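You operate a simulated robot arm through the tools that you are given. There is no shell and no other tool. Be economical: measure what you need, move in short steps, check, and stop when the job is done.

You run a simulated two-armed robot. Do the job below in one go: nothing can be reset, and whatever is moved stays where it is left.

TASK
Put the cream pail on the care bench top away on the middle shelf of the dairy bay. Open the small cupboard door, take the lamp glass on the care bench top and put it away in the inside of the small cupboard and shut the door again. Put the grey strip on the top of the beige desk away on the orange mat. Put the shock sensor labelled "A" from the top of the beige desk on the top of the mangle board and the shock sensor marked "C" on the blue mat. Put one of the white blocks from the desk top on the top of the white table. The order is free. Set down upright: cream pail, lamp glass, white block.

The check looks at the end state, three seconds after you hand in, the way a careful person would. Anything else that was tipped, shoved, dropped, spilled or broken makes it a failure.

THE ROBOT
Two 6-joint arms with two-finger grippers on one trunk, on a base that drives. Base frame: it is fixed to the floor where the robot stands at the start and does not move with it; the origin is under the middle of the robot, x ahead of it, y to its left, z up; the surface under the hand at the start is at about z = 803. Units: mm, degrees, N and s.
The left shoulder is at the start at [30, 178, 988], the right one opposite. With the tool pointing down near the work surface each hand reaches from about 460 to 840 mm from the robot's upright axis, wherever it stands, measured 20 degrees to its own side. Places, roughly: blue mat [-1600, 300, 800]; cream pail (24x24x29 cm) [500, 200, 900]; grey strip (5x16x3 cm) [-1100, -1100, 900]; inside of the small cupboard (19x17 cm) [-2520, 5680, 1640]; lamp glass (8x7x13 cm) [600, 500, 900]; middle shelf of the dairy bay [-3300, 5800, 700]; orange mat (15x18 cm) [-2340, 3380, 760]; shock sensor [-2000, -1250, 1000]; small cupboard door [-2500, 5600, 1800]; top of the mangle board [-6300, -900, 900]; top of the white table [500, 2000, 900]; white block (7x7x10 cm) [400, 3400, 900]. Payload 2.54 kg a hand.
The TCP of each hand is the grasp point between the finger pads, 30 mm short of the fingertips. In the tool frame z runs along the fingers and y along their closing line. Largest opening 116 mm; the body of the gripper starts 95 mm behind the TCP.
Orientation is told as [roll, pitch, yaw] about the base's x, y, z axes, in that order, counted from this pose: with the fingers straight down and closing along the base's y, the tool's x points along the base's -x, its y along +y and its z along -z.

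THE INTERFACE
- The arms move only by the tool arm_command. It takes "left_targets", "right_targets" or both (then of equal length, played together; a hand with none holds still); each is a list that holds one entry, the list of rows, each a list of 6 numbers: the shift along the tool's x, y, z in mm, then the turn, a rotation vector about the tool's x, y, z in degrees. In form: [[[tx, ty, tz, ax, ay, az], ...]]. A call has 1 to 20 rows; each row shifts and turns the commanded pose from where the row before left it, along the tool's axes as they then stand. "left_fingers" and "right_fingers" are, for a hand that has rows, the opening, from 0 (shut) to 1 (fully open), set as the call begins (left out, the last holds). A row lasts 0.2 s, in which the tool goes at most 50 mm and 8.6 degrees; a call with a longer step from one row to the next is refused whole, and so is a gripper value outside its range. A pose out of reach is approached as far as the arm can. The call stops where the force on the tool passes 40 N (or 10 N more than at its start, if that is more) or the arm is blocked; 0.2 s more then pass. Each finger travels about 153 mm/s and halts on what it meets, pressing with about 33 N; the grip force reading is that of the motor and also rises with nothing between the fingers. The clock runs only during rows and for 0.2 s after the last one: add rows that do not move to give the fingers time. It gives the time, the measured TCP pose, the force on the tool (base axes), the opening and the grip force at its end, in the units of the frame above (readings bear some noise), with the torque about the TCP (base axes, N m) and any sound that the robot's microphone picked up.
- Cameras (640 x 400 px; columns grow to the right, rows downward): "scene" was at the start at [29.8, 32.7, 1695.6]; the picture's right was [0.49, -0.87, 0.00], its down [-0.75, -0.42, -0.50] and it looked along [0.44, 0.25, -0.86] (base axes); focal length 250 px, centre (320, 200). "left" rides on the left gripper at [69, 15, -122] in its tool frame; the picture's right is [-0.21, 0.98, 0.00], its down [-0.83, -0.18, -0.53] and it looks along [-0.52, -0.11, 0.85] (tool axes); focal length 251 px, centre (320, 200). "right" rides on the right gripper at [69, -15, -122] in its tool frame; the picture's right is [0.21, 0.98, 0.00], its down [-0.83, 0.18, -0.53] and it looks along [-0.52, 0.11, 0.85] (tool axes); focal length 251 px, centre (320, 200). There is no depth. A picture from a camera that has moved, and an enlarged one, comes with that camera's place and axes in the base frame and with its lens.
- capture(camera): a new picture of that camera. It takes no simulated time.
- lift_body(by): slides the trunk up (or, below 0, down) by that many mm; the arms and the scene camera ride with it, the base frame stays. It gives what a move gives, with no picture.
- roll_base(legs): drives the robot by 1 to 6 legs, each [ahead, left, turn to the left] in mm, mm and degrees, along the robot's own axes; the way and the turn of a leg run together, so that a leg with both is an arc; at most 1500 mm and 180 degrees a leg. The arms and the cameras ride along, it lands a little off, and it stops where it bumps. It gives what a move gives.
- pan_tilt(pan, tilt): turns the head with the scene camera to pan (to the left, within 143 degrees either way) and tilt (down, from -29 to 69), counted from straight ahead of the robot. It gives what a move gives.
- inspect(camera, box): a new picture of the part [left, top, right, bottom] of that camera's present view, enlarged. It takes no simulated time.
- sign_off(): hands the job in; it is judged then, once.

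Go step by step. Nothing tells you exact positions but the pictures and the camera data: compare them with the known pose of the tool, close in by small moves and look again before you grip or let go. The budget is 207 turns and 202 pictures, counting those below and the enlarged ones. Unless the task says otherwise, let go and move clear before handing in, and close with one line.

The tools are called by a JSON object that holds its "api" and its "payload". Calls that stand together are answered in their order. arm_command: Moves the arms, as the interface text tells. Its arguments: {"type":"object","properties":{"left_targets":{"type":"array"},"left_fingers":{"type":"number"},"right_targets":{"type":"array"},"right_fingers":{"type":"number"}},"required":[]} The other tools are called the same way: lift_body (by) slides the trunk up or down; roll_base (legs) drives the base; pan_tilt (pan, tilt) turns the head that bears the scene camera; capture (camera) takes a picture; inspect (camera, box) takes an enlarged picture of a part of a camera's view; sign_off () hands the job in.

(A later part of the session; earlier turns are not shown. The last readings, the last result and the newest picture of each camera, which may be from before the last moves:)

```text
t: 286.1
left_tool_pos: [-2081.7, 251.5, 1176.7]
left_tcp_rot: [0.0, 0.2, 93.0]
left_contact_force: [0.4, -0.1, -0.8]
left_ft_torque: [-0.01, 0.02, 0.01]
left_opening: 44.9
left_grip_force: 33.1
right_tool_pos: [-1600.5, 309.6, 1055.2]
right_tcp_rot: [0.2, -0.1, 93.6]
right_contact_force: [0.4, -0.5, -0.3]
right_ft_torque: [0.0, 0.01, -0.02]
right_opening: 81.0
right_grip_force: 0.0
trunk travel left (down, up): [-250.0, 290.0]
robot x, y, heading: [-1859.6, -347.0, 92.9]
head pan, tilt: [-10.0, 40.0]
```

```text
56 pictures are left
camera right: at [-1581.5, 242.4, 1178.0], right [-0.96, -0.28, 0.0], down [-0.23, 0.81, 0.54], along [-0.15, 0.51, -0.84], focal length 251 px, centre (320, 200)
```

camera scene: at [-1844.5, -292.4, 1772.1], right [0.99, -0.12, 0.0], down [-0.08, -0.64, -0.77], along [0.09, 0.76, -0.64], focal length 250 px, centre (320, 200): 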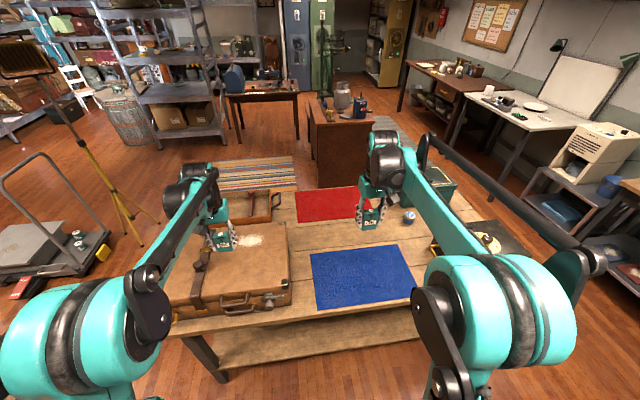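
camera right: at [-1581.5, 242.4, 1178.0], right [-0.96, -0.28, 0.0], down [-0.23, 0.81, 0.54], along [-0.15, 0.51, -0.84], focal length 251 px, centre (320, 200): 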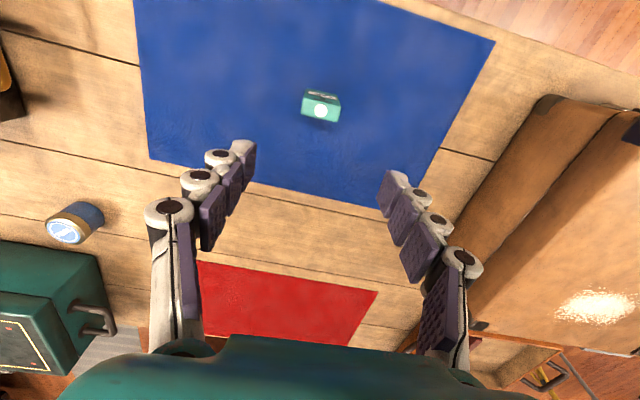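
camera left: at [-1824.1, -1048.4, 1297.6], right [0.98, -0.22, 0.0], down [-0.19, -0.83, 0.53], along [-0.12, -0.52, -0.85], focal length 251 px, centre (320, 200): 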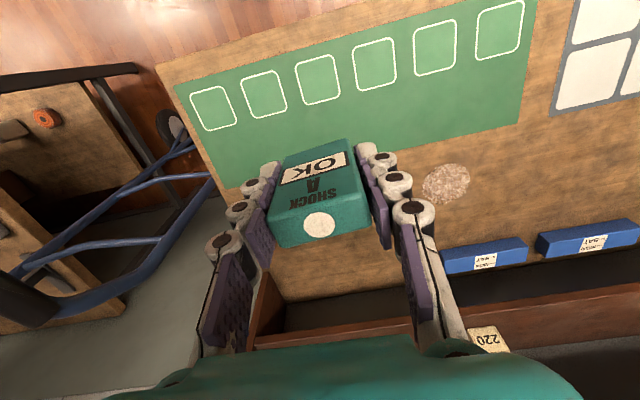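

C stands on the blue mat. Now the grey strip, whose handle block is at about (-1102, -1068): I raise the right hand, turn its grip 90°, and drive back to the desk.

{"api": "arm_command", "payload": {"right_targets": [[[0, 0, -40, 0, 0, -8.2], [0, 0, -40, 0, 0, -8.2], [0, 0, -40, 0, 0, -8.2], [0, 0, 0, 0, 0, -8.2], [0, 0, 0, 0, 0, -8.2], [0, 0, 0, 0, 0, -8.2], [0, 0, 0, 0, 0, -8.2], [0, 0, 0, 0, 0, -8.2], [0, 0, 0, 0, 0, -8.2], [0, 0, 0, 0, 0, -8.2], [0, 0, 0, 0, 0, -8.0]]]}}

{"api": "roll_base", "payload": {"legs": [[-70, 0, 0], [0, 0, -180], [0, 930, -3]]}}

{"api": "pan_tilt", "payload": {"pan": -10, "tilt": 42}}

{"api": "capture", "payload": {"camera": "scene"}}

{"api": "capture", "payload": {"camera": "right"}}

```text
t: 288.5
left_tool_pos: [-2080.9, 251.9, 1177.0]
left_tcp_rot: [0.2, 0.2, 93.0]
left_contact_force: [0.3, 0.5, -0.3]
left_ft_torque: [0.0, 0.01, 0.02]
left_opening: 44.7
left_grip_force: 33.2
right_tool_pos: [-1601.6, 309.8, 1176.2]
right_tcp_rot: [-0.1, -0.3, -176.2]
right_contact_force: [0.0, 0.4, -0.2]
right_ft_torque: [-0.01, 0.0, -0.02]
right_opening: 81.3
right_grip_force: 0.1
trunk travel left (down, up): [-250.0, 290.0]
robot x, y, heading: [-1858.8, -348.3, 93.1]
head pan, tilt: [-10.0, 40.0]
```

```text
t: 301.3
left_tool_pos: [-762.9, -1036.3, 1176.7]
left_tcp_rot: [0.1, 0.1, -92.0]
left_contact_force: [-0.6, 0.0, -1.4]
left_ft_torque: [-0.02, 0.04, 0.02]
left_opening: 44.8
left_grip_force: 32.6
right_tool_pos: [-1246.6, -1053.5, 1175.6]
right_tcp_rot: [-0.1, -0.2, -1.5]
right_contact_force: [0.7, 0.5, -0.1]
right_ft_torque: [0.03, 0.01, 0.01]
right_opening: 81.1
right_grip_force: 0.1
trunk travel left (down, up): [-250.0, 290.0]
robot x, y, heading: [-937.2, -424.2, -92.4]
head pan, tilt: [-10.0, 40.0]
```

```text
t: 301.9
left_tool_pos: [-763.1, -1037.8, 1176.1]
left_tcp_rot: [0.3, 0.2, -92.0]
left_contact_force: [-0.5, -0.1, -0.6]
left_ft_torque: [0.02, 0.0, -0.02]
left_opening: 44.8
left_grip_force: 32.9
right_tool_pos: [-1246.6, -1053.5, 1175.2]
right_tcp_rot: [-0.1, -0.1, -1.6]
right_contact_force: [0.4, -0.4, -0.6]
right_ft_torque: [0.0, 0.01, 0.0]
right_opening: 81.1
right_grip_force: 0.0
trunk travel left (down, up): [-250.0, 290.0]
robot x, y, heading: [-931.4, -420.3, -92.3]
head pan, tilt: [-10.0, 42.0]
```

```text
55 pictures are left
camera scene: at [-948.8, -473.4, 1769.2], right [-0.98, 0.21, 0.0], down [0.14, 0.65, -0.74], along [-0.16, -0.73, -0.67], focal length 250 px, centre (320, 200)
```

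scene: 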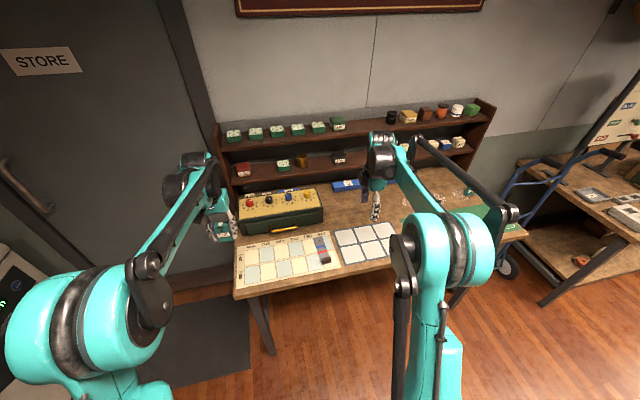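

```text
54 pictures are left
camera right: at [-1317.3, -1066.0, 1298.0], right [-0.19, 0.98, 0.0], down [0.83, 0.16, 0.54], along [0.53, 0.1, -0.84], focal length 251 px, centre (320, 200)
```

right: 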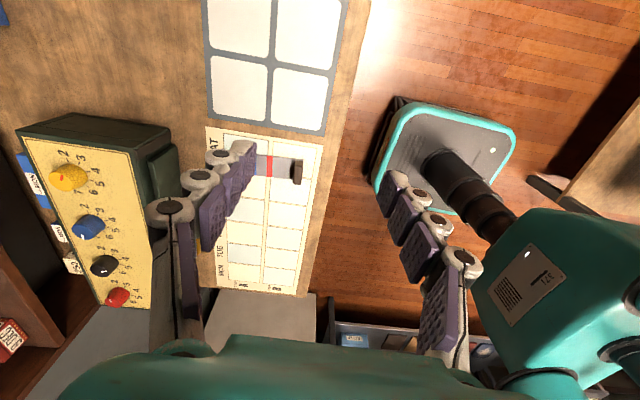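

The handle block is at (-1107, -1068). I move above it and lower part way.

{"api": "arm_command", "payload": {"right_targets": [[[-35, -5, 0, 0, 0, 0], [-35, -5, 0, 0, 0, 0], [-35, -5, 0, 0, 0, 0], [-34, -4, 0, 0, 0, 0], [0, 0, 45, 0, 0, 0], [0, 0, 45, 0, 0, 0], [0, 0, 45, 0, 0, 0], [0, 0, 45, 0, 0, 0], [0, 0, 25, 0, 0, 0], [0, 0, 0, 0, 0, 0]]], "right_fingers": 0.6}}

{"api": "capture", "payload": {"camera": "right"}}

{"api": "inspect", "payload": {"camera": "scene", "box": [270, 210, 390, 300]}}

```text
t: 304.1
left_tool_pos: [-763.0, -1036.8, 1177.4]
left_tcp_rot: [0.1, 0.3, -92.1]
left_contact_force: [-0.3, -0.4, -0.8]
left_ft_torque: [0.0, 0.01, 0.0]
left_opening: 45.0
left_grip_force: 32.9
right_tool_pos: [-1109.2, -1076.0, 969.2]
right_tcp_rot: [-0.2, -0.2, -1.6]
right_contact_force: [0.0, -0.2, 0.4]
right_ft_torque: [0.0, 0.01, 0.05]
right_opening: 69.6
right_grip_force: 0.1
trunk travel left (down, up): [-250.0, 290.0]
robot x, y, heading: [-932.9, -420.9, -92.4]
head pan, tilt: [-10.0, 42.0]
```

```text
53 pictures are left
camera right: at [-1179.9, -1088.8, 1092.9], right [-0.19, 0.98, 0.0], down [0.83, 0.16, 0.54], along [0.53, 0.1, -0.84], focal length 251 px, centre (320, 200)
```

right: 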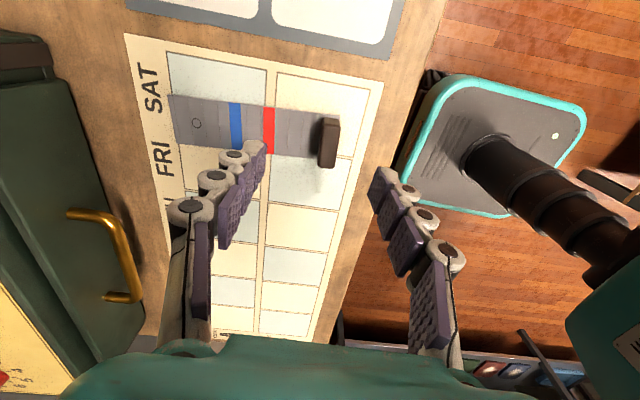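

```text
4.44 times, centred on (330, 255) of scene
camera zoom: at [-948.9, -473.2, 1769.2], right [-0.98, 0.21, 0.0], down [0.14, 0.65, -0.74], along [-0.16, -0.73, -0.67], focal length 1111 px, centre (276, -44)
```

zoom: 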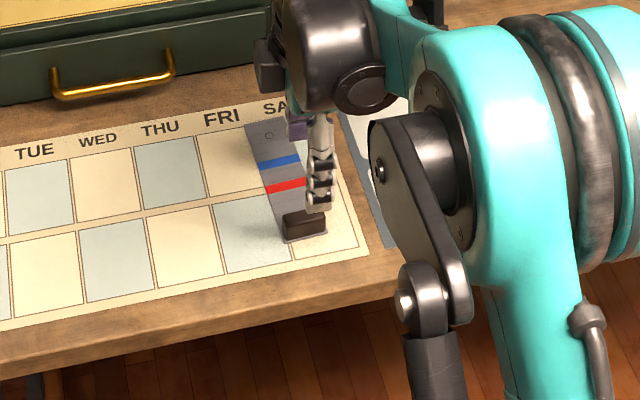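

The strip is turned about 6°, so I align the fingers to it, centre and lower over the handle.

{"api": "arm_command", "payload": {"right_targets": [[[-5, 10, 15, 0, 0, -7.4], [0, 0, 20, 0, 0, 0], [0, 0, 15, 0, 0, 0], [0, 0, 10, 0, 0, 0], [0, 0, 5, 0, 0, 0], [0, 0, 4, 0, 0, 0], [0, 0, 0, 0, 0, 0]]]}}

{"api": "capture", "payload": {"camera": "right"}}

{"api": "inspect", "payload": {"camera": "scene", "box": [290, 220, 370, 280]}}

```text
t: 305.7
left_tool_pos: [-761.8, -1036.8, 1177.6]
left_tcp_rot: [0.1, 0.2, -92.0]
left_contact_force: [-0.6, 0.7, -1.0]
left_ft_torque: [-0.02, 0.01, -0.03]
left_opening: 44.6
left_grip_force: 33.4
right_tool_pos: [-1102.9, -1065.1, 902.3]
right_tcp_rot: [-0.1, -0.2, 5.9]
right_contact_force: [-0.2, -0.3, -0.2]
right_ft_torque: [0.0, 0.0, 0.0]
right_opening: 69.5
right_grip_force: 0.0
trunk travel left (down, up): [-250.0, 290.0]
robot x, y, heading: [-932.1, -419.9, -92.0]
head pan, tilt: [-10.0, 42.0]
```

```text
51 pictures are left
camera right: at [-1171.1, -1087.4, 1024.4], right [-0.31, 0.95, 0.0], down [0.8, 0.27, 0.54], along [0.51, 0.17, -0.84], focal length 251 px, centre (320, 200)
```

right: 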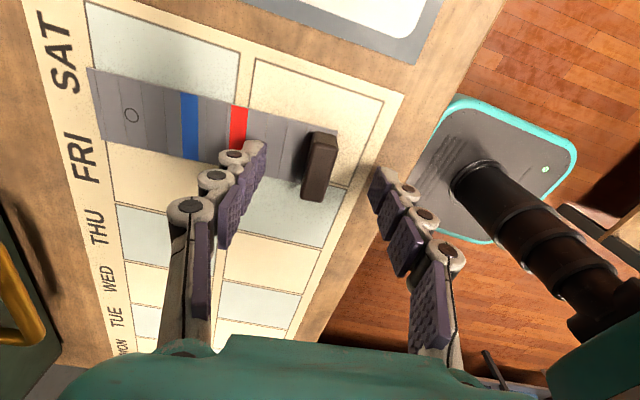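

```text
6.67 times, centred on (330, 250) of scene
camera zoom: at [-948.8, -473.4, 1769.2], right [-0.98, 0.21, 0.0], down [0.14, 0.65, -0.74], along [-0.16, -0.73, -0.67], focal length 1667 px, centre (253, -133)
```

zoom: 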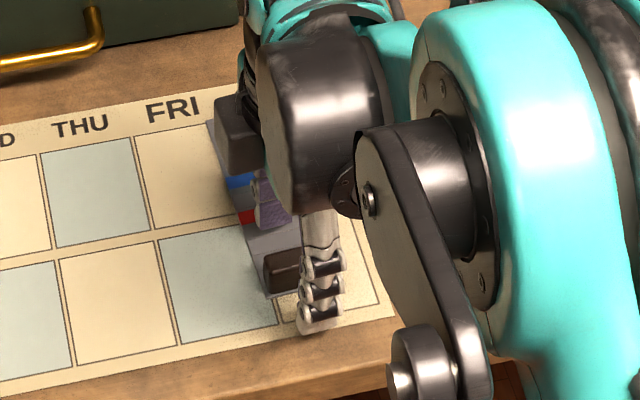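

{"api": "arm_command", "payload": {"right_targets": [[[-3, 3, 4, 0, 0, 0], [0, 0, 4, 0, 0, 0], [0, 0, 4, 0, 0, 0], [0, 0, 4, 0, 0, 0], [0, 0, 3, 0, 0, 0], [0, 0, 3, 0, 0, 0], [0, 0, 3, 0, 0, 0], [0, 0, 0, 0, 0, 0]]]}}

{"api": "capture", "payload": {"camera": "right"}}

```text
t: 307.5
left_tool_pos: [-763.5, -1033.8, 1177.4]
left_tcp_rot: [0.2, 0.2, -92.1]
left_contact_force: [0.0, 0.1, -0.1]
left_ft_torque: [-0.03, -0.02, 0.0]
left_opening: 45.0
left_grip_force: 33.3
right_tool_pos: [-1098.4, -1060.7, 878.0]
right_tcp_rot: [-0.1, 0.0, 5.9]
right_contact_force: [-3.6, 5.4, 25.8]
right_ft_torque: [0.45, 0.12, 0.14]
right_opening: 91.3
right_grip_force: 14.7
trunk travel left (down, up): [-250.0, 290.0]
robot x, y, heading: [-933.3, -420.9, -92.2]
head pan, tilt: [-10.0, 42.0]
```

```text
49 pictures are left
camera right: at [-1167.8, -1082.2, 1001.2], right [-0.31, 0.95, 0.0], down [0.8, 0.27, 0.54], along [0.51, 0.17, -0.84], focal length 251 px, centre (320, 200)
```

right: 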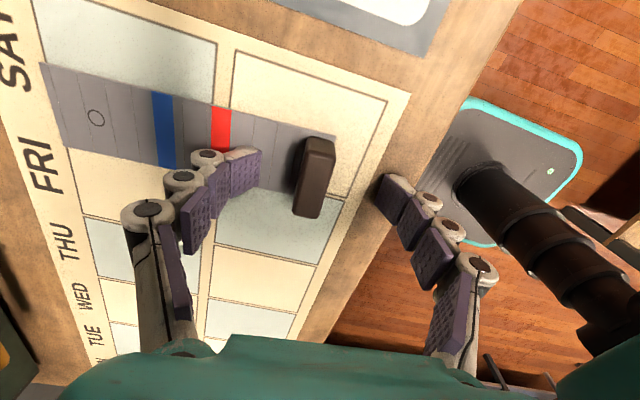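

The fingertips touch the desk, so its surface is about z=850. I raise 5 mm and close on the handle.

{"api": "arm_command", "payload": {"right_targets": [[[0, 0, -5, 0, 0, 0], [0, 0, 0, 0, 0, 0]]]}}

{"api": "arm_command", "payload": {"right_targets": [[[0, 0, 0, 0, 0, 0], [0, 0, 0, 0, 0, 0], [0, 0, 0, 0, 0, 0]]], "right_fingers": 0.05}}

{"api": "capture", "payload": {"camera": "right"}}

```text
t: 308.1
left_tool_pos: [-763.0, -1035.6, 1177.4]
left_tcp_rot: [0.1, 0.1, -92.1]
left_contact_force: [-0.8, 0.4, -1.1]
left_ft_torque: [0.02, 0.01, 0.02]
left_opening: 44.9
left_grip_force: 32.6
right_tool_pos: [-1099.8, -1061.5, 883.2]
right_tcp_rot: [-0.1, -0.1, 6.0]
right_contact_force: [-1.9, 5.3, 19.6]
right_ft_torque: [0.75, 0.1, 0.06]
right_opening: 81.4
right_grip_force: 7.7
trunk travel left (down, up): [-250.0, 290.0]
robot x, y, heading: [-931.4, -419.4, -92.1]
head pan, tilt: [-10.0, 42.0]
```

```text
t: 308.5
left_tool_pos: [-763.0, -1028.8, 1181.9]
left_tcp_rot: [0.1, -0.2, -92.0]
left_contact_force: [0.2, 1.0, -0.5]
left_ft_torque: [-0.12, 0.01, -0.03]
left_opening: 44.8
left_grip_force: 33.0
right_tool_pos: [-1101.1, -1052.0, 889.2]
right_tcp_rot: [0.0, 0.1, 5.8]
right_contact_force: [-1.4, 25.2, 49.6]
right_ft_torque: [1.11, 0.44, -0.26]
right_opening: 36.1
right_grip_force: 21.6
trunk travel left (down, up): [-250.0, 290.0]
robot x, y, heading: [-936.0, -419.0, -91.9]
head pan, tilt: [-10.0, 42.0]
stopped in row 1 (right hand): the force on the tool passed its limit at 50 N (the readings are from after the stop); the commanded pose is now the measured one
```

```text
48 pictures are left
camera right: at [-1168.1, -1074.6, 1012.6], right [-0.31, 0.95, 0.0], down [0.8, 0.26, 0.53], along [0.51, 0.17, -0.85], focal length 251 px, centre (320, 200)
```

right: 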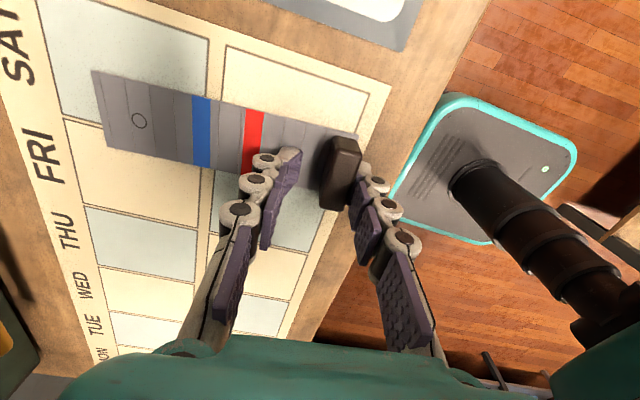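

Still pressing on the desk while closing. I raise 9 mm, reopen and look.

{"api": "arm_command", "payload": {"right_targets": [[[0, 0, -6, 0, 0, 0], [0, 0, -3, 0, 0, 0], [0, 0, 0, 0, 0, 0]]], "right_fingers": 0.5}}

{"api": "capture", "payload": {"camera": "right"}}

```text
t: 309.3
left_tool_pos: [-761.7, -1037.7, 1174.2]
left_tcp_rot: [0.1, 0.3, -92.0]
left_contact_force: [-0.1, -0.4, -1.5]
left_ft_torque: [0.02, -0.02, -0.02]
left_opening: 44.9
left_grip_force: 33.4
right_tool_pos: [-1100.4, -1062.5, 891.3]
right_tcp_rot: [0.1, -0.2, 5.9]
right_contact_force: [-0.3, -0.1, 0.1]
right_ft_torque: [0.02, 0.01, -0.04]
right_opening: 57.9
right_grip_force: 0.1
trunk travel left (down, up): [-250.0, 290.0]
robot x, y, heading: [-934.9, -418.9, -92.1]
head pan, tilt: [-10.0, 42.0]
```

```text
47 pictures are left
camera right: at [-1167.7, -1084.1, 1014.3], right [-0.31, 0.95, 0.0], down [0.8, 0.26, 0.54], along [0.51, 0.17, -0.84], focal length 251 px, centre (320, 200)
```

right: 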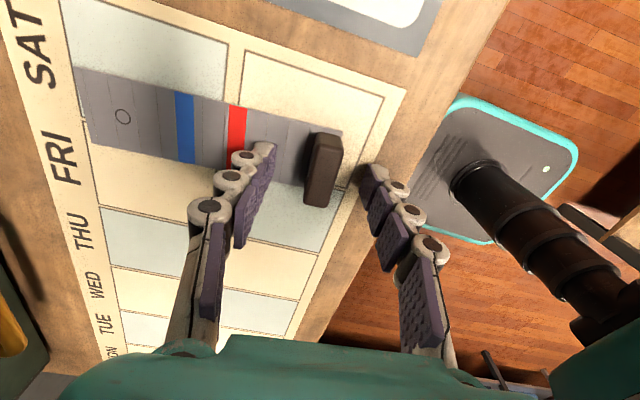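

{"api": "arm_command", "payload": {"right_targets": [[[0, 0, -3, 0, 0, 0], [0, 0, 0, 0, 0, 0]]], "right_fingers": 0.35}}

{"api": "arm_command", "payload": {"right_targets": [[[0, 0, 0, 0, 0, 0], [0, 0, 0, 0, 0, 0]]], "right_fingers": 0.1}}

{"api": "capture", "payload": {"camera": "right"}}

```text
t: 309.9
left_tool_pos: [-763.1, -1038.2, 1176.5]
left_tcp_rot: [0.0, 0.2, -92.1]
left_contact_force: [-0.3, 0.6, -1.6]
left_ft_torque: [-0.01, 0.0, 0.0]
left_opening: 45.0
left_grip_force: 33.0
right_tool_pos: [-1100.0, -1061.0, 893.7]
right_tcp_rot: [0.1, -0.2, 5.9]
right_contact_force: [0.3, 0.1, -0.4]
right_ft_torque: [-0.02, 0.01, 0.01]
right_opening: 40.3
right_grip_force: 0.0
trunk travel left (down, up): [-250.0, 290.0]
robot x, y, heading: [-933.9, -422.9, -92.1]
head pan, tilt: [-10.0, 42.0]
```

```text
t: 310.5
left_tool_pos: [-763.2, -1037.2, 1175.2]
left_tcp_rot: [0.2, 0.3, -92.1]
left_contact_force: [-0.1, 0.5, -1.5]
left_ft_torque: [0.01, 0.01, -0.03]
left_opening: 45.0
left_grip_force: 32.9
right_tool_pos: [-1099.4, -1061.3, 894.1]
right_tcp_rot: [0.2, -0.2, 5.8]
right_contact_force: [0.8, -0.5, -0.2]
right_ft_torque: [0.01, -0.02, -0.02]
right_opening: 14.7
right_grip_force: 32.8
trunk travel left (down, up): [-250.0, 290.0]
robot x, y, heading: [-936.6, -422.0, -92.1]
head pan, tilt: [-10.0, 42.0]
```

```text
46 pictures are left
camera right: at [-1167.6, -1083.5, 1017.1], right [-0.31, 0.95, 0.0], down [0.8, 0.26, 0.54], along [0.51, 0.17, -0.84], focal length 251 px, centre (320, 200)
```

right: 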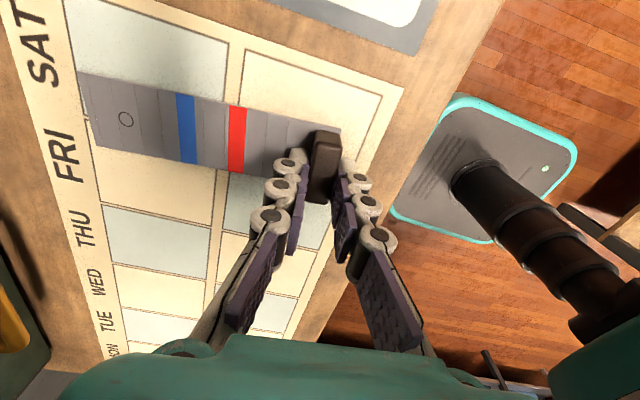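

The handle is gripped cleanly. I lift slowly and check.

{"api": "arm_command", "payload": {"right_targets": [[[0, 0, -4, 0, 0, 0], [0, 0, -8, 0, 0, 0], [0, 0, -15, 0, 0, 0], [0, 0, -25, 0, 0, 0], [0, 0, -35, 0, 0, 0], [0, 0, -40, 0, 0, 0], [0, 0, -40, 0, 0, 0], [0, 0, -40, 0, 0, 0], [0, 0, -30, 0, 0, 0], [0, 0, 0, 0, 0, 0]]]}}

{"api": "capture", "payload": {"camera": "right"}}

{"api": "inspect", "payload": {"camera": "scene", "box": [250, 150, 430, 290]}}

```text
t: 312.7
left_tool_pos: [-763.3, -1036.9, 1177.1]
left_tcp_rot: [0.1, 0.2, -92.0]
left_contact_force: [-0.5, 0.7, -1.0]
left_ft_torque: [0.04, 0.0, 0.02]
left_opening: 44.8
left_grip_force: 33.0
right_tool_pos: [-1100.7, -1061.4, 1133.7]
right_tcp_rot: [0.2, -0.2, 5.9]
right_contact_force: [-0.2, 0.0, 0.8]
right_ft_torque: [0.0, 0.0, 0.04]
right_opening: 14.7
right_grip_force: 33.1
trunk travel left (down, up): [-250.0, 290.0]
robot x, y, heading: [-935.1, -421.1, -92.2]
head pan, tilt: [-10.0, 42.0]
```

```text
45 pictures are left
camera right: at [-1167.7, -1084.7, 1254.8], right [-0.31, 0.95, 0.0], down [0.8, 0.26, 0.54], along [0.51, 0.17, -0.84], focal length 251 px, centre (320, 200)
```

right: 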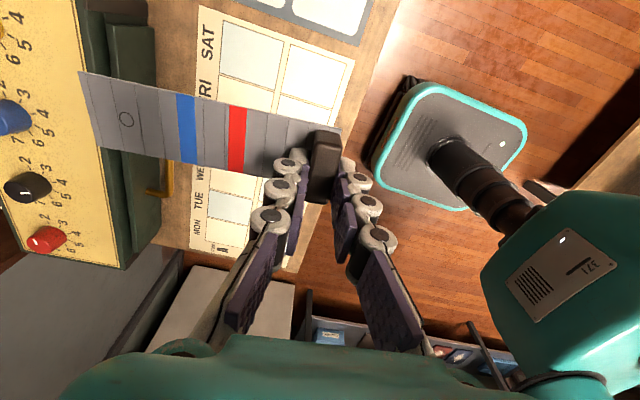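

```text
2.86 times, centred on (340, 220) of scene
camera zoom: at [-948.9, -473.9, 1769.1], right [-0.98, 0.21, 0.0], down [0.14, 0.65, -0.74], along [-0.16, -0.73, -0.67], focal length 714 px, centre (263, 143)
```

zoom: 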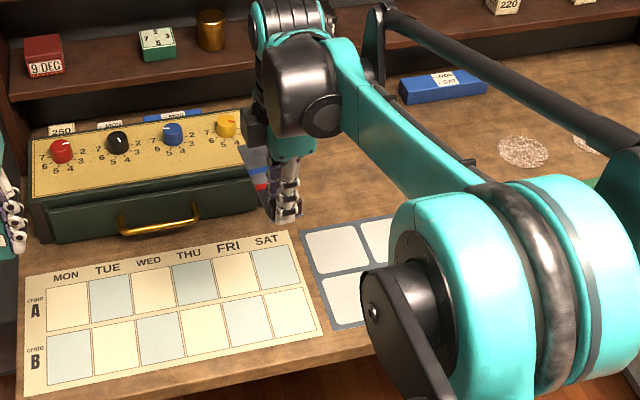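

The strip is held level. I back off, turn west and drive along the lane toward the mangle board.

{"api": "roll_base", "payload": {"legs": [[-90, 0, 0], [0, 0, -88], [1500, 0, 0], [1000, 0, 0]]}}

{"api": "pan_tilt", "payload": {"pan": 5, "tilt": 18}}

{"api": "capture", "payload": {"camera": "scene"}}

```text
t: 329.3
left_tool_pos: [-4038.3, -521.0, 1175.9]
left_tcp_rot: [0.1, 0.3, -179.8]
left_contact_force: [-0.1, 0.2, -1.3]
left_ft_torque: [0.0, 0.01, 0.01]
left_opening: 44.7
left_grip_force: 33.2
right_tool_pos: [-4076.7, -185.0, 1131.5]
right_tcp_rot: [0.2, -0.2, -81.7]
right_contact_force: [-0.1, 0.4, -0.8]
right_ft_torque: [0.0, -0.01, -0.01]
right_opening: 14.5
right_grip_force: 33.5
trunk travel left (down, up): [-250.0, 290.0]
robot x, y, heading: [-3426.5, -325.7, -179.9]
head pan, tilt: [-10.0, 42.0]
```

```text
t: 330.2
left_tool_pos: [-4037.4, -521.5, 1176.1]
left_tcp_rot: [0.1, 0.1, -179.7]
left_contact_force: [0.3, 0.0, -1.3]
left_ft_torque: [-0.04, -0.04, -0.01]
left_opening: 44.8
left_grip_force: 33.4
right_tool_pos: [-4075.9, -185.2, 1132.3]
right_tcp_rot: [0.1, -0.2, -81.8]
right_contact_force: [0.3, 0.7, -0.4]
right_ft_torque: [0.02, 0.02, 0.01]
right_opening: 14.6
right_grip_force: 32.5
trunk travel left (down, up): [-250.0, 290.0]
robot x, y, heading: [-3429.0, -323.8, -179.6]
head pan, tilt: [5.0, 18.0]
```

```text
43 pictures are left
camera scene: at [-3490.8, -334.7, 1806.7], right [-0.09, 1.0, 0.0], down [0.31, 0.03, -0.95], along [-0.95, -0.09, -0.31], focal length 250 px, centre (320, 200)
```

scene: 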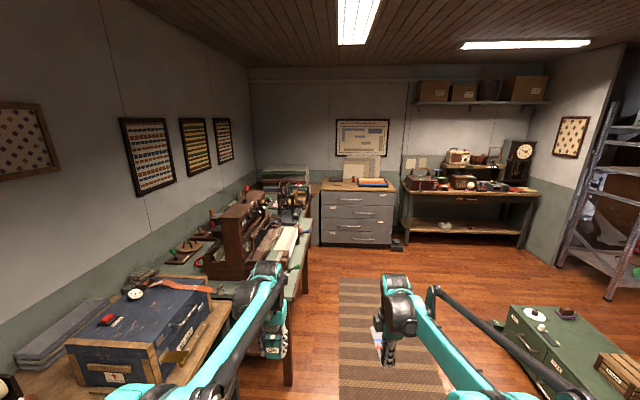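

{"api": "inspect", "payload": {"camera": "scene", "box": [190, 150, 350, 270]}}

```text
3.33 times, centred on (270, 210) of scene
camera zoom: at [-3490.8, -334.7, 1806.7], right [-0.09, 1.0, 0.0], down [0.31, 0.03, -0.95], along [-0.95, -0.09, -0.31], focal length 833 px, centre (487, 167)
```

zoom: 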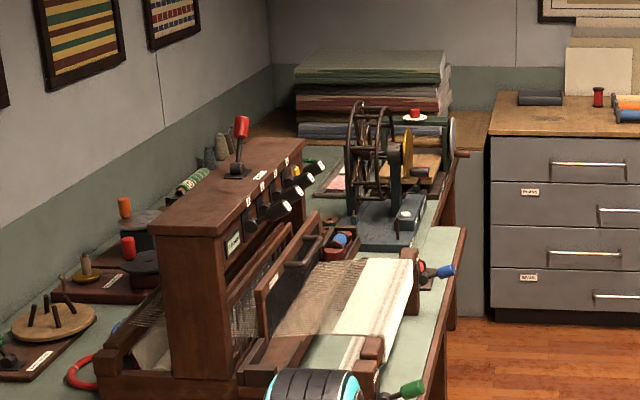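

The mangle is at the far end of the long bench. I drive down the middle of the lane, raise the trunk for clearance, and look at it from closer.

{"api": "roll_base", "payload": {"legs": [[0, -330, 0], [1500, 0, 0], [700, 0, 0]]}}

{"api": "lift_body", "payload": {"by": 200}}

{"api": "pan_tilt", "payload": {"pan": 50, "tilt": 35}}

{"api": "capture", "payload": {"camera": "scene"}}

```text
t: 342.9
left_tool_pos: [-6232.2, -261.5, 1175.9]
left_tcp_rot: [0.1, 0.3, -178.0]
left_contact_force: [-0.6, -0.4, -1.2]
left_ft_torque: [0.0, -0.01, -0.01]
left_opening: 44.7
left_grip_force: 32.8
right_tool_pos: [-6282.4, 73.2, 1132.4]
right_tcp_rot: [0.2, -0.2, -80.0]
right_contact_force: [0.4, -0.1, -0.2]
right_ft_torque: [0.0, -0.02, 0.02]
right_opening: 14.8
right_grip_force: 33.1
trunk travel left (down, up): [-250.0, 290.0]
robot x, y, heading: [-5631.8, -44.4, -177.7]
head pan, tilt: [5.0, 18.0]
```

```text
t: 345.0
left_tool_pos: [-6231.8, -261.5, 1375.4]
left_tcp_rot: [0.2, 0.2, -178.0]
left_contact_force: [0.0, -0.3, -0.9]
left_ft_torque: [0.0, 0.01, 0.0]
left_opening: 44.8
left_grip_force: 32.7
right_tool_pos: [-6282.0, 71.8, 1331.6]
right_tcp_rot: [0.1, -0.2, -80.0]
right_contact_force: [-0.7, 0.6, 0.2]
right_ft_torque: [0.02, -0.04, 0.01]
right_opening: 14.5
right_grip_force: 32.5
trunk travel left (down, up): [-450.0, 90.0]
robot x, y, heading: [-5631.2, -45.6, -177.9]
head pan, tilt: [5.0, 18.0]
```

```text
t: 346.1
left_tool_pos: [-6232.3, -261.0, 1376.5]
left_tcp_rot: [0.0, 0.2, -178.0]
left_contact_force: [-0.2, 0.2, -1.0]
left_ft_torque: [0.01, 0.01, -0.02]
left_opening: 44.9
left_grip_force: 33.0
right_tool_pos: [-6281.3, 72.3, 1332.3]
right_tcp_rot: [0.1, -0.1, -80.0]
right_contact_force: [0.1, -0.2, -0.3]
right_ft_torque: [-0.01, 0.03, -0.02]
right_opening: 14.7
right_grip_force: 33.2
trunk travel left (down, up): [-450.0, 90.0]
robot x, y, heading: [-5629.1, -48.2, -177.8]
head pan, tilt: [50.0, 35.0]
```

```text
41 pictures are left
camera scene: at [-5653.7, -115.6, 1979.7], right [-0.79, 0.62, 0.0], down [0.35, 0.45, -0.82], along [-0.5, -0.65, -0.57], focal length 250 px, centre (320, 200)
```

scene: 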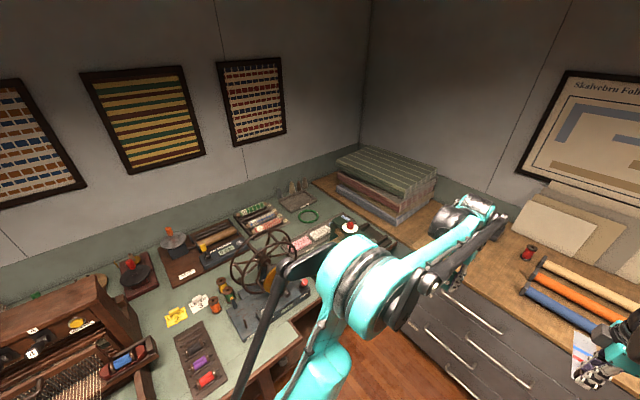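

My left arm hides the spot. I turn toward it and look with both the scene and left-hand cameras.

{"api": "roll_base", "payload": {"legs": [[0, 0, 41], [0, -150, 0]]}}

{"api": "pan_tilt", "payload": {"pan": 0, "tilt": 40}}

{"api": "capture", "payload": {"camera": "scene"}}

{"api": "capture", "payload": {"camera": "left"}}

```text
t: 349.4
left_tool_pos: [-6046.7, -496.1, 1376.2]
left_tcp_rot: [0.0, 0.2, -136.9]
left_contact_force: [0.3, -0.4, -0.8]
left_ft_torque: [0.04, 0.04, -0.02]
left_opening: 44.8
left_grip_force: 32.7
right_tool_pos: [-6302.3, -275.5, 1333.9]
right_tcp_rot: [0.2, -0.1, -38.9]
right_contact_force: [-1.1, -0.2, -0.6]
right_ft_torque: [0.01, -0.02, 0.01]
right_opening: 14.4
right_grip_force: 32.5
trunk travel left (down, up): [-450.0, 90.0]
robot x, y, heading: [-5736.4, 63.0, -136.7]
head pan, tilt: [50.0, 35.0]
```

```text
t: 350.6
left_tool_pos: [-6046.6, -494.0, 1376.1]
left_tcp_rot: [0.2, 0.2, -137.0]
left_contact_force: [-0.3, 0.2, -1.0]
left_ft_torque: [-0.03, -0.03, -0.02]
left_opening: 44.7
left_grip_force: 32.6
right_tool_pos: [-6303.9, -275.9, 1331.6]
right_tcp_rot: [0.1, -0.2, -39.0]
right_contact_force: [-0.7, -0.2, 0.8]
right_ft_torque: [-0.01, -0.01, 0.01]
right_opening: 14.7
right_grip_force: 33.5
trunk travel left (down, up): [-450.0, 90.0]
robot x, y, heading: [-5731.8, 62.2, -137.1]
head pan, tilt: [0.0, 40.0]
```

```text
40 pictures are left
camera scene: at [-5772.7, 25.2, 1972.1], right [-0.68, 0.73, 0.0], down [0.47, 0.44, -0.77], along [-0.56, -0.52, -0.64], focal length 250 px, centre (320, 200)
```

scene: 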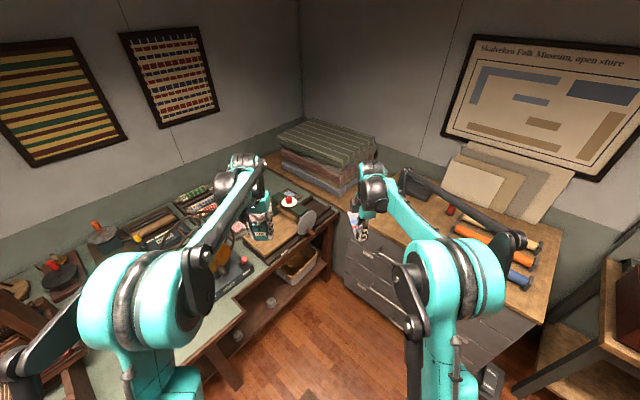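

```text
39 pictures are left
camera left: at [-5986.8, -458.3, 1497.6], right [0.51, -0.86, 0.0], down [-0.73, -0.43, 0.53], along [-0.46, -0.27, -0.85], focal length 251 px, centre (320, 200)
```

left: 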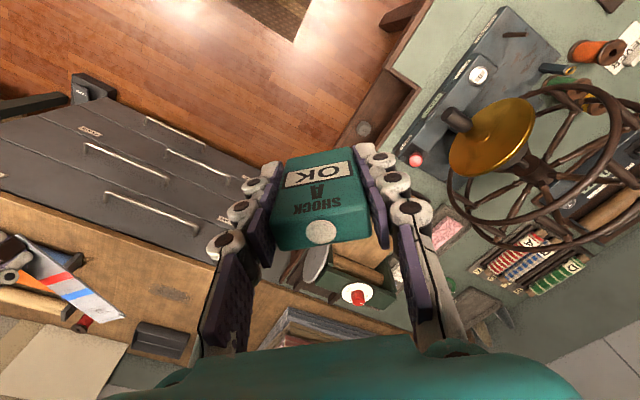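

{"api": "inspect", "payload": {"camera": "scene", "box": [210, 160, 350, 290]}}

{"api": "inspect", "payload": {"camera": "left", "box": [280, 180, 480, 340]}}

```text
3.08 times, centred on (280, 225) of scene
camera zoom: at [-5772.7, 25.2, 1972.1], right [-0.68, 0.73, 0.0], down [0.47, 0.44, -0.77], along [-0.56, -0.52, -0.64], focal length 769 px, centre (443, 123)
```

zoom: 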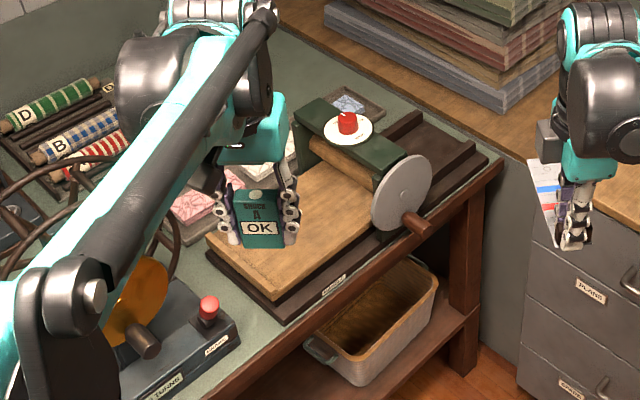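

```text
2.50 times, centred on (380, 260) of left
camera zoom: at [-5986.8, -458.3, 1497.6], right [0.51, -0.86, 0.0], down [-0.73, -0.43, 0.53], along [-0.46, -0.27, -0.85], focal length 629 px, centre (170, 50)
```

zoom: 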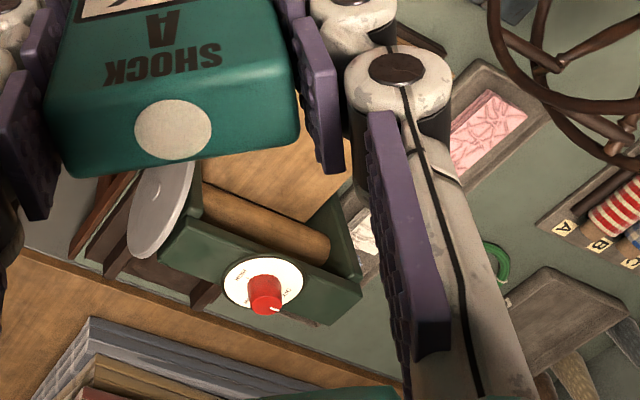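

The mangle board (light wood) is in view, its clear part centred near (-6270, -850). I drive closer and lower the trunk partly.

{"api": "roll_base", "payload": {"legs": [[247, 60, 0]]}}

{"api": "lift_body", "payload": {"by": -130}}

{"api": "capture", "payload": {"camera": "scene"}}

{"api": "capture", "payload": {"camera": "left"}}

```text
t: 352.5
left_tool_pos: [-6185.7, -707.7, 1377.9]
left_tcp_rot: [0.1, 0.2, -136.9]
left_contact_force: [0.5, 0.5, -0.2]
left_ft_torque: [-0.02, 0.01, 0.04]
left_opening: 44.6
left_grip_force: 33.0
right_tool_pos: [-6442.8, -490.3, 1331.9]
right_tcp_rot: [0.1, -0.2, -38.8]
right_contact_force: [0.2, -0.6, -0.1]
right_ft_torque: [0.01, 0.03, 0.0]
right_opening: 14.7
right_grip_force: 32.6
trunk travel left (down, up): [-450.0, 90.0]
robot x, y, heading: [-5871.5, -151.2, -136.8]
head pan, tilt: [0.0, 40.0]
```

```text
t: 354.1
left_tool_pos: [-6186.3, -709.2, 1246.3]
left_tcp_rot: [0.2, 0.2, -136.8]
left_contact_force: [0.3, 0.3, -0.6]
left_ft_torque: [0.0, -0.01, 0.0]
left_opening: 44.7
left_grip_force: 32.7
right_tool_pos: [-6443.0, -490.9, 1203.1]
right_tcp_rot: [0.1, -0.3, -38.8]
right_contact_force: [0.1, -0.6, 0.2]
right_ft_torque: [-0.02, -0.01, 0.0]
right_opening: 14.6
right_grip_force: 33.1
trunk travel left (down, up): [-320.0, 220.0]
robot x, y, heading: [-5873.8, -152.0, -136.7]
head pan, tilt: [0.0, 40.0]
```

```text
36 pictures are left
camera scene: at [-5912.6, -189.9, 1842.3], right [-0.68, 0.73, 0.0], down [0.47, 0.44, -0.77], along [-0.56, -0.52, -0.64], focal length 250 px, centre (320, 200)
```

scene: 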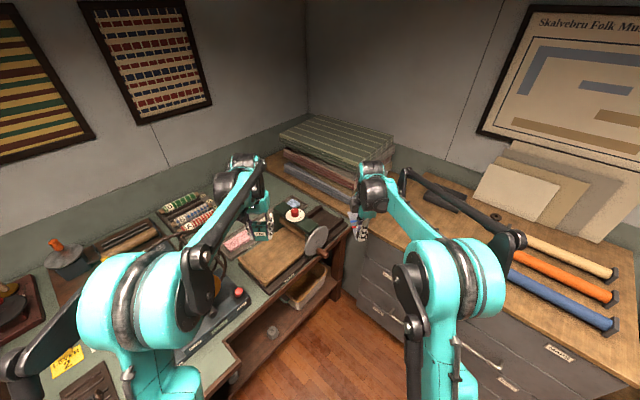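

```text
35 pictures are left
camera left: at [-6125.9, -673.7, 1367.8], right [0.51, -0.86, 0.0], down [-0.73, -0.43, 0.53], along [-0.45, -0.27, -0.85], focal length 251 px, centre (320, 200)
```

left: 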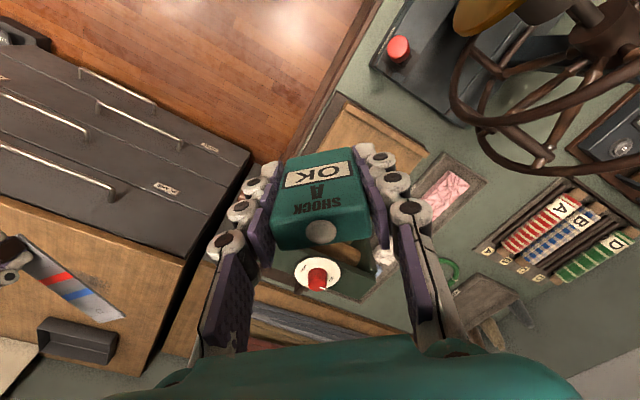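

The board surface is about z=895 and spans x -6430..-6188, y -965..-755. I move A over (-6285, -860) and lower part way.

{"api": "arm_command", "payload": {"left_targets": [[[-43.9, 10.7, 0, 0, 0, 0], [-43.9, 10.7, 0, 0, 0, 0], [-43.9, 10.7, 0, 0, 0, 0], [-43.7, 10.6, 0, 0, 0, 0], [0, 0, 40, 0, 0, 0], [0, 0, 40, 0, 0, 0], [0, 0, 40, 0, 0, 0], [0, 0, 40, 0, 0, 0], [0, 0, 40, 0, 0, 0], [0, 0, 20, 0, 0, 0], [0, 0, 0, 0, 0, 0]]]}}

{"api": "capture", "payload": {"camera": "left"}}

{"api": "inspect", "payload": {"camera": "scene", "box": [210, 190, 350, 310]}}

```text
t: 356.4
left_tool_pos: [-6276.1, -850.6, 1021.7]
left_tcp_rot: [0.1, 0.1, -136.8]
left_contact_force: [0.9, -0.1, -0.4]
left_ft_torque: [-0.03, -0.02, -0.03]
left_opening: 44.9
left_grip_force: 32.4
left hand out of reach, approached as far as the arm can: row 4
right_tool_pos: [-6442.5, -490.4, 1202.2]
right_tcp_rot: [0.0, -0.2, -38.8]
right_contact_force: [0.7, 0.1, -0.4]
right_ft_torque: [0.04, -0.01, 0.0]
right_opening: 14.5
right_grip_force: 33.4
trunk travel left (down, up): [-320.0, 220.0]
robot x, y, heading: [-5874.1, -156.6, -136.8]
head pan, tilt: [0.0, 40.0]
```

```text
34 pictures are left
camera left: at [-6214.8, -815.1, 1141.6], right [0.51, -0.86, 0.0], down [-0.73, -0.43, 0.53], along [-0.45, -0.27, -0.85], focal length 251 px, centre (320, 200)
```

left: 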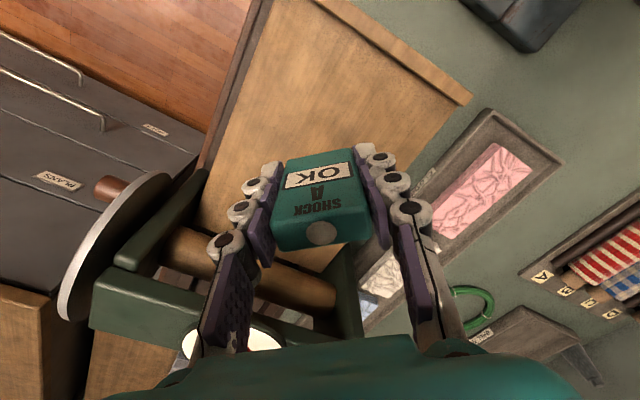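

```text
3.33 times, centred on (280, 250) of scene
camera zoom: at [-5912.9, -190.2, 1842.1], right [-0.68, 0.73, 0.0], down [0.47, 0.44, -0.77], along [-0.56, -0.52, -0.64], focal length 833 px, centre (453, 33)
```

zoom: 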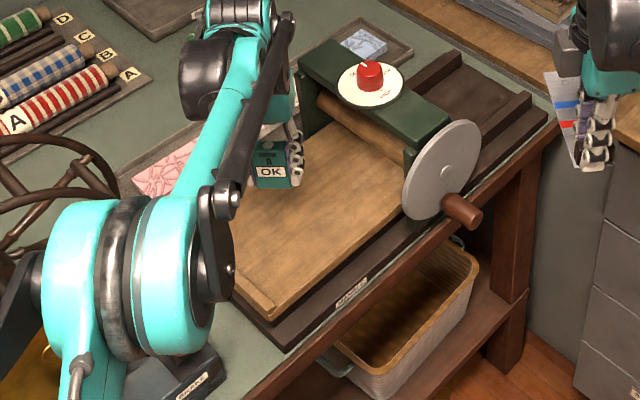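

A is well over the board. I descend slowly until contact.

{"api": "arm_command", "payload": {"left_targets": [[[0, 0, 5, 0, 0, 0], [0, 0, 5, 0, 0, 0], [0, 0, 4, 0, 0, 0], [0, 0, 3, 0, 0, 0], [0, 0, 3, 0, 0, 0], [0, 0, 2, 0, 0, 0], [0, 0, 2, 0, 0, 0], [0, 0, 2, 0, 0, 0], [0, 0, 2, 0, 0, 0], [0, 0, 2, 0, 0, 0]]]}}

{"api": "capture", "payload": {"camera": "left"}}

```text
t: 358.6
left_tool_pos: [-6274.9, -849.8, 991.7]
left_tcp_rot: [0.1, 0.2, -136.7]
left_contact_force: [-0.6, 0.2, -1.0]
left_ft_torque: [-0.04, -0.02, 0.0]
left_opening: 44.9
left_grip_force: 33.1
right_tool_pos: [-6443.2, -490.3, 1201.9]
right_tcp_rot: [0.1, -0.2, -38.8]
right_contact_force: [-0.9, 0.4, -1.6]
right_ft_torque: [0.05, -0.01, 0.0]
right_opening: 14.3
right_grip_force: 32.9
trunk travel left (down, up): [-320.0, 220.0]
robot x, y, heading: [-5875.3, -151.0, -136.8]
head pan, tilt: [0.0, 40.0]
```

```text
32 pictures are left
camera left: at [-6214.0, -814.1, 1112.4], right [0.51, -0.86, 0.0], down [-0.73, -0.43, 0.53], along [-0.45, -0.27, -0.85], focal length 251 px, centre (320, 200)
```

left: 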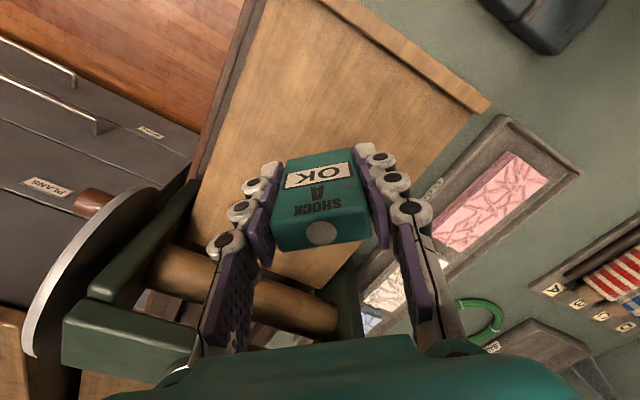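

{"api": "arm_command", "payload": {"left_targets": [[[0, 0, 5, 0, 0, 0], [0, 0, 5, 0, 0, 0], [0, 0, 4, 0, 0, 0], [0, 0, 3, 0, 0, 0], [0, 0, 2, 0, 0, 0], [0, 0, 2, 0, 0, 0], [0, 0, 2, 0, 0, 0], [0, 0, 2, 0, 0, 0], [0, 0, 2, 0, 0, 0]]]}}

{"api": "arm_command", "payload": {"left_targets": [[[0, 0, 2, 0, 0, 0], [0, 0, 2, 0, 0, 0], [0, 0, 2, 0, 0, 0], [0, 0, 2, 0, 0, 0]]]}}

```text
t: 360.6
left_tool_pos: [-6275.5, -848.5, 964.1]
left_tcp_rot: [0.0, 0.2, -136.8]
left_contact_force: [-0.2, 0.6, -0.6]
left_ft_torque: [0.0, 0.01, 0.0]
left_opening: 44.9
left_grip_force: 32.9
right_tool_pos: [-6442.4, -491.4, 1201.1]
right_tcp_rot: [0.2, -0.1, -38.8]
right_contact_force: [-0.6, -0.6, -0.3]
right_ft_torque: [0.04, -0.02, 0.0]
right_opening: 14.5
right_grip_force: 33.3
trunk travel left (down, up): [-320.0, 220.0]
robot x, y, heading: [-5874.3, -154.7, -136.5]
head pan, tilt: [0.0, 40.0]
```

```text
t: 361.6
left_tool_pos: [-6274.1, -850.1, 955.7]
left_tcp_rot: [0.1, 0.2, -136.8]
left_contact_force: [-0.5, -0.2, -0.8]
left_ft_torque: [0.01, 0.03, 0.03]
left_opening: 44.8
left_grip_force: 33.0
right_tool_pos: [-6443.4, -491.2, 1202.4]
right_tcp_rot: [0.1, -0.3, -38.8]
right_contact_force: [1.0, -0.7, -0.1]
right_ft_torque: [-0.02, -0.01, 0.06]
right_opening: 14.7
right_grip_force: 32.9
trunk travel left (down, up): [-320.0, 220.0]
robot x, y, heading: [-5873.7, -150.8, -136.8]
head pan, tilt: [0.0, 40.0]
```

{"api": "arm_command", "payload": {"left_targets": [[[0, 0, 2, 0, 0, 0], [0, 0, 2, 0, 0, 0], [0, 0, 2, 0, 0, 0]]]}}

{"api": "capture", "payload": {"camera": "left"}}

```text
t: 362.4
left_tool_pos: [-6274.9, -851.1, 949.5]
left_tcp_rot: [0.1, 0.2, -136.8]
left_contact_force: [0.6, 0.4, -1.7]
left_ft_torque: [-0.02, -0.01, -0.03]
left_opening: 45.0
left_grip_force: 32.6
right_tool_pos: [-6443.3, -489.6, 1201.4]
right_tcp_rot: [0.1, -0.2, -38.7]
right_contact_force: [-0.5, -0.9, -0.9]
right_ft_torque: [0.02, -0.03, -0.01]
right_opening: 14.7
right_grip_force: 32.7
trunk travel left (down, up): [-320.0, 220.0]
robot x, y, heading: [-5877.6, -151.0, -136.7]
head pan, tilt: [0.0, 40.0]
```

```text
31 pictures are left
camera left: at [-6214.1, -814.2, 1071.0], right [0.51, -0.86, 0.0], down [-0.73, -0.43, 0.53], along [-0.45, -0.27, -0.85], focal length 251 px, centre (320, 200)
```

left: 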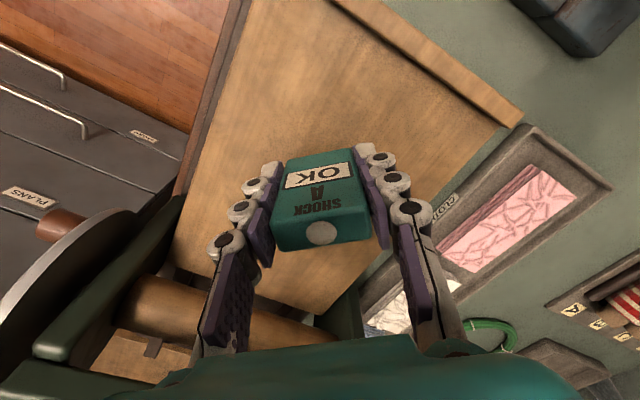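

{"api": "arm_command", "payload": {"left_targets": [[[0, 0, 4, 0, 0, 0], [0, 0, 4, 0, 0, 0], [0, 0, 4, 0, 0, 0], [0, 0, 3, 0, 0, 0], [0, 0, 3, 0, 0, 0], [0, 0, 2, 0, 0, 0], [0, 0, 2, 0, 0, 0]]]}}

{"api": "arm_command", "payload": {"left_targets": [[[0, 0, 2, 0, 0, 0], [0, 0, 2, 0, 0, 0], [0, 0, 2, 0, 0, 0]]]}}

{"api": "arm_command", "payload": {"left_targets": [[[0, 0, 2, 0, 0, 0], [0, 0, 2, 0, 0, 0], [0, 0, 2, 0, 0, 0]]]}}

```text
t: 364.1
left_tool_pos: [-6273.9, -849.6, 926.9]
left_tcp_rot: [0.1, 0.2, -136.8]
left_contact_force: [0.4, 0.0, -1.2]
left_ft_torque: [-0.03, -0.01, -0.02]
left_opening: 44.9
left_grip_force: 33.4
right_tool_pos: [-6442.4, -490.0, 1202.2]
right_tcp_rot: [0.0, -0.3, -38.8]
right_contact_force: [-1.4, -0.5, -0.9]
right_ft_torque: [0.03, 0.02, 0.03]
right_opening: 14.6
right_grip_force: 33.5
trunk travel left (down, up): [-320.0, 220.0]
robot x, y, heading: [-5871.3, -152.2, -136.9]
head pan, tilt: [0.0, 40.0]
```

```text
t: 364.9
left_tool_pos: [-6275.2, -849.2, 922.3]
left_tcp_rot: [0.1, 0.1, -136.7]
left_contact_force: [0.1, -0.2, 0.0]
left_ft_torque: [-0.01, -0.01, -0.03]
left_opening: 44.7
left_grip_force: 32.6
right_tool_pos: [-6442.3, -491.6, 1203.7]
right_tcp_rot: [0.1, -0.2, -38.8]
right_contact_force: [0.3, 0.4, 0.1]
right_ft_torque: [0.01, 0.03, 0.0]
right_opening: 14.6
right_grip_force: 32.7
trunk travel left (down, up): [-320.0, 220.0]
robot x, y, heading: [-5873.4, -152.3, -136.6]
head pan, tilt: [0.0, 40.0]
```

```text
t: 365.6
left_tool_pos: [-6273.6, -849.6, 916.1]
left_tcp_rot: [0.1, 0.1, -136.8]
left_contact_force: [-0.3, 0.7, -1.2]
left_ft_torque: [0.01, -0.04, 0.0]
left_opening: 45.0
left_grip_force: 33.4
right_tool_pos: [-6442.8, -489.9, 1202.8]
right_tcp_rot: [0.2, -0.3, -38.8]
right_contact_force: [-0.2, 0.2, 0.3]
right_ft_torque: [-0.01, -0.04, 0.0]
right_opening: 14.6
right_grip_force: 33.0
trunk travel left (down, up): [-320.0, 220.0]
robot x, y, heading: [-5873.7, -151.7, -136.9]
head pan, tilt: [0.0, 40.0]
```

{"api": "arm_command", "payload": {"left_targets": [[[0, 0, 2, 0, 0, 0], [0, 0, 2, 0, 0, 0], [0, 0, 2, 0, 0, 0]]]}}

{"api": "inspect", "payload": {"camera": "scene", "box": [240, 210, 320, 280]}}

```text
t: 366.4
left_tool_pos: [-6270.9, -847.6, 913.0]
left_tcp_rot: [0.2, 0.0, -136.8]
left_contact_force: [-4.2, -7.3, 24.8]
left_ft_torque: [-0.24, 0.15, 0.03]
left_opening: 45.1
left_grip_force: 32.8
left hand out of reach, approached as far as the arm can: row 2
right_tool_pos: [-6441.7, -488.8, 1203.4]
right_tcp_rot: [0.1, -0.2, -38.8]
right_contact_force: [1.2, 0.2, -0.1]
right_ft_torque: [-0.03, -0.01, -0.01]
right_opening: 14.3
right_grip_force: 32.7
trunk travel left (down, up): [-320.0, 220.0]
robot x, y, heading: [-5875.7, -149.0, -136.7]
head pan, tilt: [0.0, 40.0]
```

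```text
5.71 times, centred on (280, 245) of scene
camera zoom: at [-5911.5, -187.8, 1842.4], right [-0.68, 0.73, 0.0], down [0.47, 0.44, -0.77], along [-0.56, -0.52, -0.64], focal length 1429 px, centre (549, -57)
```

zoom: 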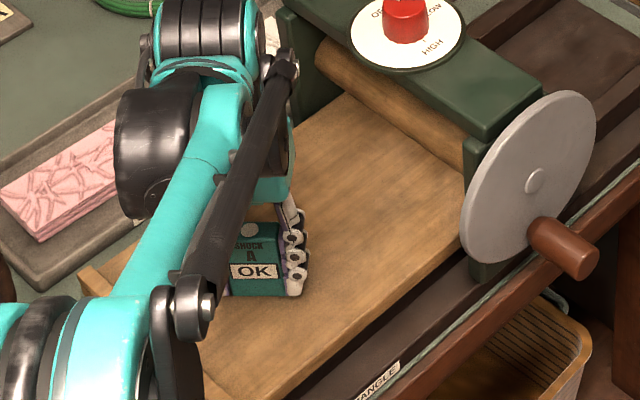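

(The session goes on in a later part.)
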